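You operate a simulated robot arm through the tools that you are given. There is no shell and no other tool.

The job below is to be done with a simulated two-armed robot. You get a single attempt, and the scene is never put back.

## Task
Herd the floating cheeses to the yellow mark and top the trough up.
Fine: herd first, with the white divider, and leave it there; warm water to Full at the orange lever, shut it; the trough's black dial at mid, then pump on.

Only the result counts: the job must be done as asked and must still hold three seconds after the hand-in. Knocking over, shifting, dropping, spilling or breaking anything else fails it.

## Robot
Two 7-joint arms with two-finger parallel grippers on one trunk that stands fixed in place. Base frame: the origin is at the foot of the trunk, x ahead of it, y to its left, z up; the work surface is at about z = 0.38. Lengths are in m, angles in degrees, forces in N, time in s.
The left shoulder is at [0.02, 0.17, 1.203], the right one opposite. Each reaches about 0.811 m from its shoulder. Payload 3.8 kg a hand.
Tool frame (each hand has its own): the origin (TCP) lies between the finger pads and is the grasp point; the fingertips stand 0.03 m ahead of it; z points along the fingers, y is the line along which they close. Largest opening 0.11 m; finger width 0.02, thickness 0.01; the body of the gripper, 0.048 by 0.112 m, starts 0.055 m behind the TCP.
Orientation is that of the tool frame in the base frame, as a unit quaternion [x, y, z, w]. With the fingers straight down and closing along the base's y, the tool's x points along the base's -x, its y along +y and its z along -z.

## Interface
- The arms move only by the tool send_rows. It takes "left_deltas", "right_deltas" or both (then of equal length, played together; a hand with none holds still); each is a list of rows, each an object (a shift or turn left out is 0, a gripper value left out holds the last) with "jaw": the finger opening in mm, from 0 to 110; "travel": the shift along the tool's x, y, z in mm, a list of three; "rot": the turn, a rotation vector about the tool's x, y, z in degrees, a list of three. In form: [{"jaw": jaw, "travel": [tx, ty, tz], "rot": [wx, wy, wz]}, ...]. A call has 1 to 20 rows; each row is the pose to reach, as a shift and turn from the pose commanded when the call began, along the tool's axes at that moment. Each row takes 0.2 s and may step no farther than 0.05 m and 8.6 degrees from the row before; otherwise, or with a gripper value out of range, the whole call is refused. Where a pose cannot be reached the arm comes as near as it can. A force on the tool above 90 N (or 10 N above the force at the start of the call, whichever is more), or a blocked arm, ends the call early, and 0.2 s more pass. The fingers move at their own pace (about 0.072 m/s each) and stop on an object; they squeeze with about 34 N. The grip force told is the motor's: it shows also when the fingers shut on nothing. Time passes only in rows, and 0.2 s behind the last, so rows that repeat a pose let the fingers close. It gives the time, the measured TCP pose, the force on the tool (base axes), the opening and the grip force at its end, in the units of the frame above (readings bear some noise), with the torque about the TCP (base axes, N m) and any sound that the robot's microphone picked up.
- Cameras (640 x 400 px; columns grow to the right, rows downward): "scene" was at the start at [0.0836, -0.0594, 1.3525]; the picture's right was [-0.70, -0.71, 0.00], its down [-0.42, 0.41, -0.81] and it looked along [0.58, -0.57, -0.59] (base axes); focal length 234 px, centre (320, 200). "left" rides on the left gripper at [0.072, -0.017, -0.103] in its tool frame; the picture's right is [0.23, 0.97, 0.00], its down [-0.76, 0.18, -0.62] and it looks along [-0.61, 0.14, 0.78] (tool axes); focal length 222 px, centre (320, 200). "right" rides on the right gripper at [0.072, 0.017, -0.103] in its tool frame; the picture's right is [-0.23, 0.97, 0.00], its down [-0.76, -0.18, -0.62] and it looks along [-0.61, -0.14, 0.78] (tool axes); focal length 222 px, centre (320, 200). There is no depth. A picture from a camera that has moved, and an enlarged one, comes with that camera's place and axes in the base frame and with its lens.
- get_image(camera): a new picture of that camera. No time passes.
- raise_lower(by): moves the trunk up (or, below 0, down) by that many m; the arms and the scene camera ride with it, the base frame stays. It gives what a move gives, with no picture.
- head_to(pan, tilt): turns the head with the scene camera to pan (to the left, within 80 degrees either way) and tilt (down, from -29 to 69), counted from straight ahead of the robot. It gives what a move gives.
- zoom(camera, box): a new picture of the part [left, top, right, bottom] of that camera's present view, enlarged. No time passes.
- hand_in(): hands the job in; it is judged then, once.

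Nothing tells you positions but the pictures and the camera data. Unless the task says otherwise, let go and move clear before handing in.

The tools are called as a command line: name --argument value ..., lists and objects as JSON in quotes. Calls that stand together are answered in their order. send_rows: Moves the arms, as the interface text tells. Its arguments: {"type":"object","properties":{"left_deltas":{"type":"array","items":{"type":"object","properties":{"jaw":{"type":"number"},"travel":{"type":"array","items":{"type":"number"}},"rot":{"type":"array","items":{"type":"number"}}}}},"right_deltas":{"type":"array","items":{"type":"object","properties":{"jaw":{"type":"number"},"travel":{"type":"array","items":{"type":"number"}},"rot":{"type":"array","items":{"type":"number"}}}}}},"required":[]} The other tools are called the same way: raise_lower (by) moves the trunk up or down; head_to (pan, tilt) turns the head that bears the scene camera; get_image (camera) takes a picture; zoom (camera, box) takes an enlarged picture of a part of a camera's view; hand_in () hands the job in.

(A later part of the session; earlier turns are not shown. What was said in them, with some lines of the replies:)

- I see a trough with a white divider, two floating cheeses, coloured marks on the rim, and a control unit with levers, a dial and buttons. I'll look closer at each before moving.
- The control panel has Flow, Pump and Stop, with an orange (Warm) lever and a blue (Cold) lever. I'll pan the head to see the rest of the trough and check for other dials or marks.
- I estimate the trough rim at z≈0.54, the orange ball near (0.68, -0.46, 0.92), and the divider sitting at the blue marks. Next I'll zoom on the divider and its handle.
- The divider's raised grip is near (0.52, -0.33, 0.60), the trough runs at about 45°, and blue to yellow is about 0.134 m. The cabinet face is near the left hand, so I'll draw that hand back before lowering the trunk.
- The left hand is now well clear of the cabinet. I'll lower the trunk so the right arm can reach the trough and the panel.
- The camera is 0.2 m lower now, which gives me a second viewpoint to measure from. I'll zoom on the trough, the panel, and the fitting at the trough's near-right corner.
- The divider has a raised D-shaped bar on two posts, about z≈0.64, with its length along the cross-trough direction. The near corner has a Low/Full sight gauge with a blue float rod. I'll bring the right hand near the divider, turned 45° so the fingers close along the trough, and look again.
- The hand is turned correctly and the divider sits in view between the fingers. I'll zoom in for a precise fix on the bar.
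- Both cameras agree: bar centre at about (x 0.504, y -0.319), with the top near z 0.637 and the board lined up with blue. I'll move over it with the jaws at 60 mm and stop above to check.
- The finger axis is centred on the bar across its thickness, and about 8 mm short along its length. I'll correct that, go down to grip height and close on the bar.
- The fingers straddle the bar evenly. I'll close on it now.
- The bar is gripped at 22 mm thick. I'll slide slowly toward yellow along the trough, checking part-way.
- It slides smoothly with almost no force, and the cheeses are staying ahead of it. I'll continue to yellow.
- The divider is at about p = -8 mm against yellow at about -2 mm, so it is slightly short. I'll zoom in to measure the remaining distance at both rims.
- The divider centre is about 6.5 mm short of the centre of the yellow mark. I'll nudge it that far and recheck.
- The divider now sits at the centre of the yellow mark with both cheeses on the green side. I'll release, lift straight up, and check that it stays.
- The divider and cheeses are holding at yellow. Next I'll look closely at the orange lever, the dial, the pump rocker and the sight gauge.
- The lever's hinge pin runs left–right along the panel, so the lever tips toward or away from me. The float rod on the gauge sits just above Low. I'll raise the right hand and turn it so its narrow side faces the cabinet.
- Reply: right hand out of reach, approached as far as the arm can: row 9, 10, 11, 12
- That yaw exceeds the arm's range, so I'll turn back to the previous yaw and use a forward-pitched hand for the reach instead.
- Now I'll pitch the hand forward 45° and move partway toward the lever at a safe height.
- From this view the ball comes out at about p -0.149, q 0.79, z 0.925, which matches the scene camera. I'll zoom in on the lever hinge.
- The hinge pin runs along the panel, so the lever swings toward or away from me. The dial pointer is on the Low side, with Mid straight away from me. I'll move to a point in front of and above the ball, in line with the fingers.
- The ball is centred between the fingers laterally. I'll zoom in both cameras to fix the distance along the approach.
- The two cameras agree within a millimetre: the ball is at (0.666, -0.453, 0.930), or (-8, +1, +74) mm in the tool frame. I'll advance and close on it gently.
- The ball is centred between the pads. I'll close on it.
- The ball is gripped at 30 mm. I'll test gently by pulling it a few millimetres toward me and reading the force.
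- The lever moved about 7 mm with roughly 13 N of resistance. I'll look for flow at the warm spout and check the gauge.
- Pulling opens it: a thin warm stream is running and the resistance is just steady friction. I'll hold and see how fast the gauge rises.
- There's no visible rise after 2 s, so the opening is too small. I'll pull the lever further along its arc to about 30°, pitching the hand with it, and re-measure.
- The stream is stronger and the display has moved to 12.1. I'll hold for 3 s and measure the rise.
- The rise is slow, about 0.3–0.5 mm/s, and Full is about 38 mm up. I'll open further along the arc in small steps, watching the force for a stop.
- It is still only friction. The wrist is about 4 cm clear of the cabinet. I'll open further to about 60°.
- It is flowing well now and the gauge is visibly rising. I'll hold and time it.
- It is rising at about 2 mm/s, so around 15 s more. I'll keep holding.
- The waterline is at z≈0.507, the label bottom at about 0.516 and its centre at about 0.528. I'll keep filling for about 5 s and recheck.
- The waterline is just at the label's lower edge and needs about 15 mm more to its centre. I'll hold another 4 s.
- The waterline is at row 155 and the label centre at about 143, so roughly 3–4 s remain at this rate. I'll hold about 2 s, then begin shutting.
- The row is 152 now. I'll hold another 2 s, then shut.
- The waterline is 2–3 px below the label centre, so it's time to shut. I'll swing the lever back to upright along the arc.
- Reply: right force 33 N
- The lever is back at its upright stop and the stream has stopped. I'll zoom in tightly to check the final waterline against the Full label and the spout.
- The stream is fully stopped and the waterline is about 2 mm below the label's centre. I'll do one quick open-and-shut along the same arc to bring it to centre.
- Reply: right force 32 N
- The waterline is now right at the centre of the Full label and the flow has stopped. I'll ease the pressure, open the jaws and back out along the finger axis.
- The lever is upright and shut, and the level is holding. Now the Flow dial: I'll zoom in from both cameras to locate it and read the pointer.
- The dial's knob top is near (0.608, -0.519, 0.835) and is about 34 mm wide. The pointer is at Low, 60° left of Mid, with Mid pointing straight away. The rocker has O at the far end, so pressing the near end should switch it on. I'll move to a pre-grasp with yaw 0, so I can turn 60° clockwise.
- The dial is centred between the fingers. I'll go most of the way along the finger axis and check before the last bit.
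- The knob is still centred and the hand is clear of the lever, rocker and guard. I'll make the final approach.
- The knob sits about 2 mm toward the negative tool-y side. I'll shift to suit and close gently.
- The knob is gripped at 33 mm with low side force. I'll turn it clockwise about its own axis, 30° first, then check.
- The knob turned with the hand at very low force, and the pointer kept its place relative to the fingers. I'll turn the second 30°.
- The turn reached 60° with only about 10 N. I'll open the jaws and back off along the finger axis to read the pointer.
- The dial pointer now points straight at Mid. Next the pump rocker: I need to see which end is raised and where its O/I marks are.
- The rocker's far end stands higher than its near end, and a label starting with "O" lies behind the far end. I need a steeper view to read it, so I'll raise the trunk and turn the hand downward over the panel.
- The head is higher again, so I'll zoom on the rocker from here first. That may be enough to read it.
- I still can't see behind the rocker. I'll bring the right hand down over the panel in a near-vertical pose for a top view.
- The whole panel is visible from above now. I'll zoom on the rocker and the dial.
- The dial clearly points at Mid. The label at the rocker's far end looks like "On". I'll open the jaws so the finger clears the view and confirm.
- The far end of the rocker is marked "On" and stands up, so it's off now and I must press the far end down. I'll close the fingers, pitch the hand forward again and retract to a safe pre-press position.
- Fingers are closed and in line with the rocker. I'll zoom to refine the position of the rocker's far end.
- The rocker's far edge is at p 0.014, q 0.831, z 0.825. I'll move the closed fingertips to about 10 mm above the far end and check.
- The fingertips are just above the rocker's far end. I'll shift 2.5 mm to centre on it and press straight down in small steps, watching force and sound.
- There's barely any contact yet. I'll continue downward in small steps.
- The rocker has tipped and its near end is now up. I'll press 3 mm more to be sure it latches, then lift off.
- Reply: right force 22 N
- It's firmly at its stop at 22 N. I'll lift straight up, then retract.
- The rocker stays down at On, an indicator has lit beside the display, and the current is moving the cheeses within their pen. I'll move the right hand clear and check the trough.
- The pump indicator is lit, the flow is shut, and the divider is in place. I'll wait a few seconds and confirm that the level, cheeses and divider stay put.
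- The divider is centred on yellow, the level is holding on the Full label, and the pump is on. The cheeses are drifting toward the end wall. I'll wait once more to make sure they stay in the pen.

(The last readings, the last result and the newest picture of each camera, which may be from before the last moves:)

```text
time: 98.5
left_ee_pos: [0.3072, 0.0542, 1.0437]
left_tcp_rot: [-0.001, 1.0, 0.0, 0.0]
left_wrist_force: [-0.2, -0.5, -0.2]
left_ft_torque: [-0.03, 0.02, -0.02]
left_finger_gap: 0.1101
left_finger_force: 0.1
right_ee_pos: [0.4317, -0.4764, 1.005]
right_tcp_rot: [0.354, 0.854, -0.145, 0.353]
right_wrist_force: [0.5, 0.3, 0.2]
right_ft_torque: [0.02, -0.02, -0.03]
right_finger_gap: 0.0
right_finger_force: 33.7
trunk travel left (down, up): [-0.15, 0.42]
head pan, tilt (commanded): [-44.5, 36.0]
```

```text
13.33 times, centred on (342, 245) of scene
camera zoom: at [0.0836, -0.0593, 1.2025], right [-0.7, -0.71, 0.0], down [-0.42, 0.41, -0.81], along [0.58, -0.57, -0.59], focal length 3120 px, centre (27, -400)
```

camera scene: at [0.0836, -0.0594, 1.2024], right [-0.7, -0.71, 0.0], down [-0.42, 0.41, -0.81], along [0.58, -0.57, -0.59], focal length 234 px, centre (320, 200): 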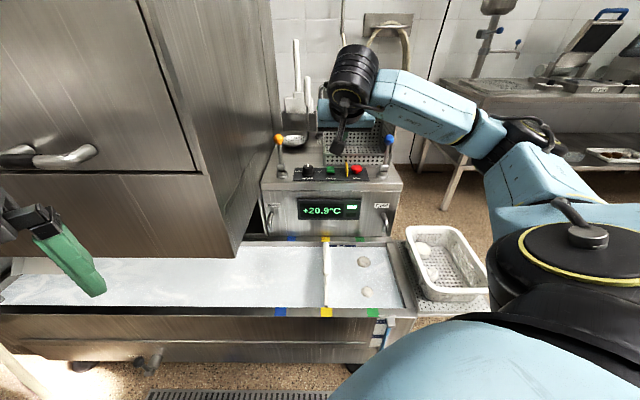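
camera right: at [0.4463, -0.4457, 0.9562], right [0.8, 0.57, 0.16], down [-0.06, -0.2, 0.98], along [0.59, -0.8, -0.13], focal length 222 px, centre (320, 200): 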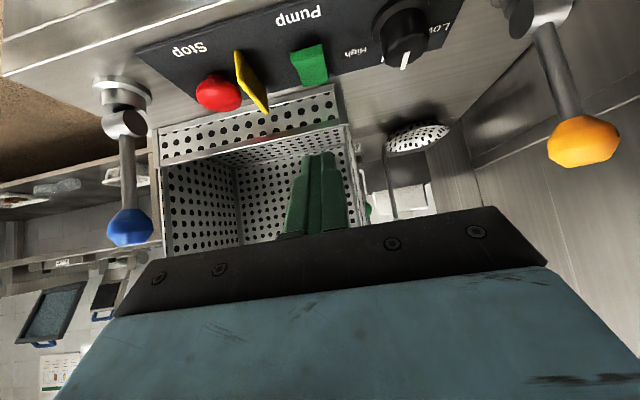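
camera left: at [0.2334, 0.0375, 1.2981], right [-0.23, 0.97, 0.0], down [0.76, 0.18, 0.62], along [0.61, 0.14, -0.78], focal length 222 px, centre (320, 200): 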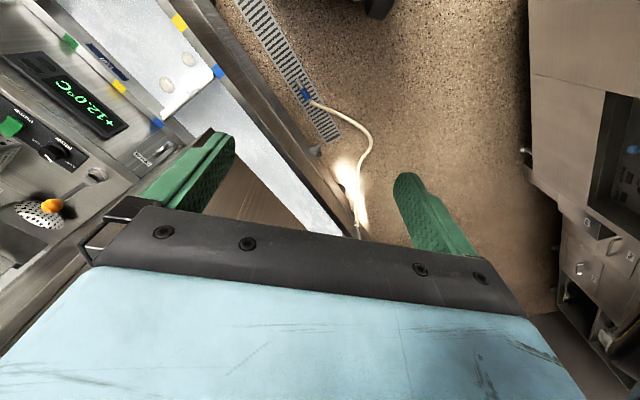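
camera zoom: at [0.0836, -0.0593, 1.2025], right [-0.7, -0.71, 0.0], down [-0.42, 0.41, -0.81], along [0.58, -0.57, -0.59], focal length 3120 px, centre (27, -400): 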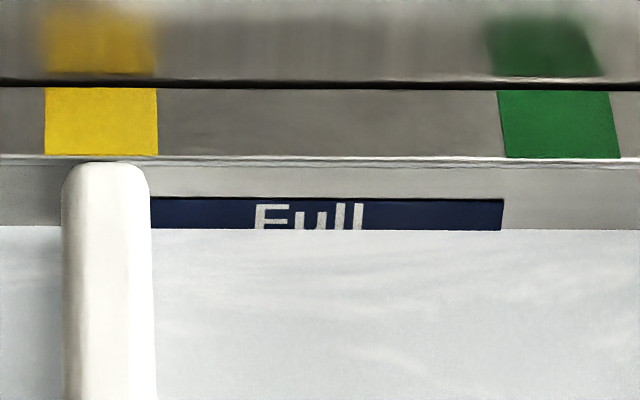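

Everything has settled:
- **Cheeses and divider:** the divider is centred on yellow, and both cheeses are penned on its far side against the end wall.
- **Water:** the level is on the Full label, and the warm lever is upright and shut.
- **Panel:** Flow is at Mid, the pump is on and its indicator is lit.

Both hands are clear, so I'm handing in.

hand_in

```text
The job is handed in.
```

The job is done and handed in; I haven't seen the judge's verdict.

- **Cheeses:** I slid the white divider from blue to the centre of the yellow mark and left it there. Both cheeses are on its green side. When the pump started, the current carried them to the end wall, and they were still there at my last check.
- **Water:** I filled with the orange lever until the waterline sat at the middle of the Full label, then shut it. The level did not change over the last several seconds I watched.
- **Dial and pump:** the black Flow dial points at Mid. I pressed the pump switch to On, it stayed there, and its indicator is lit.

Both hands were clear of the trough and panel when I handed in. I saw nothing else moved, spilled or broken.
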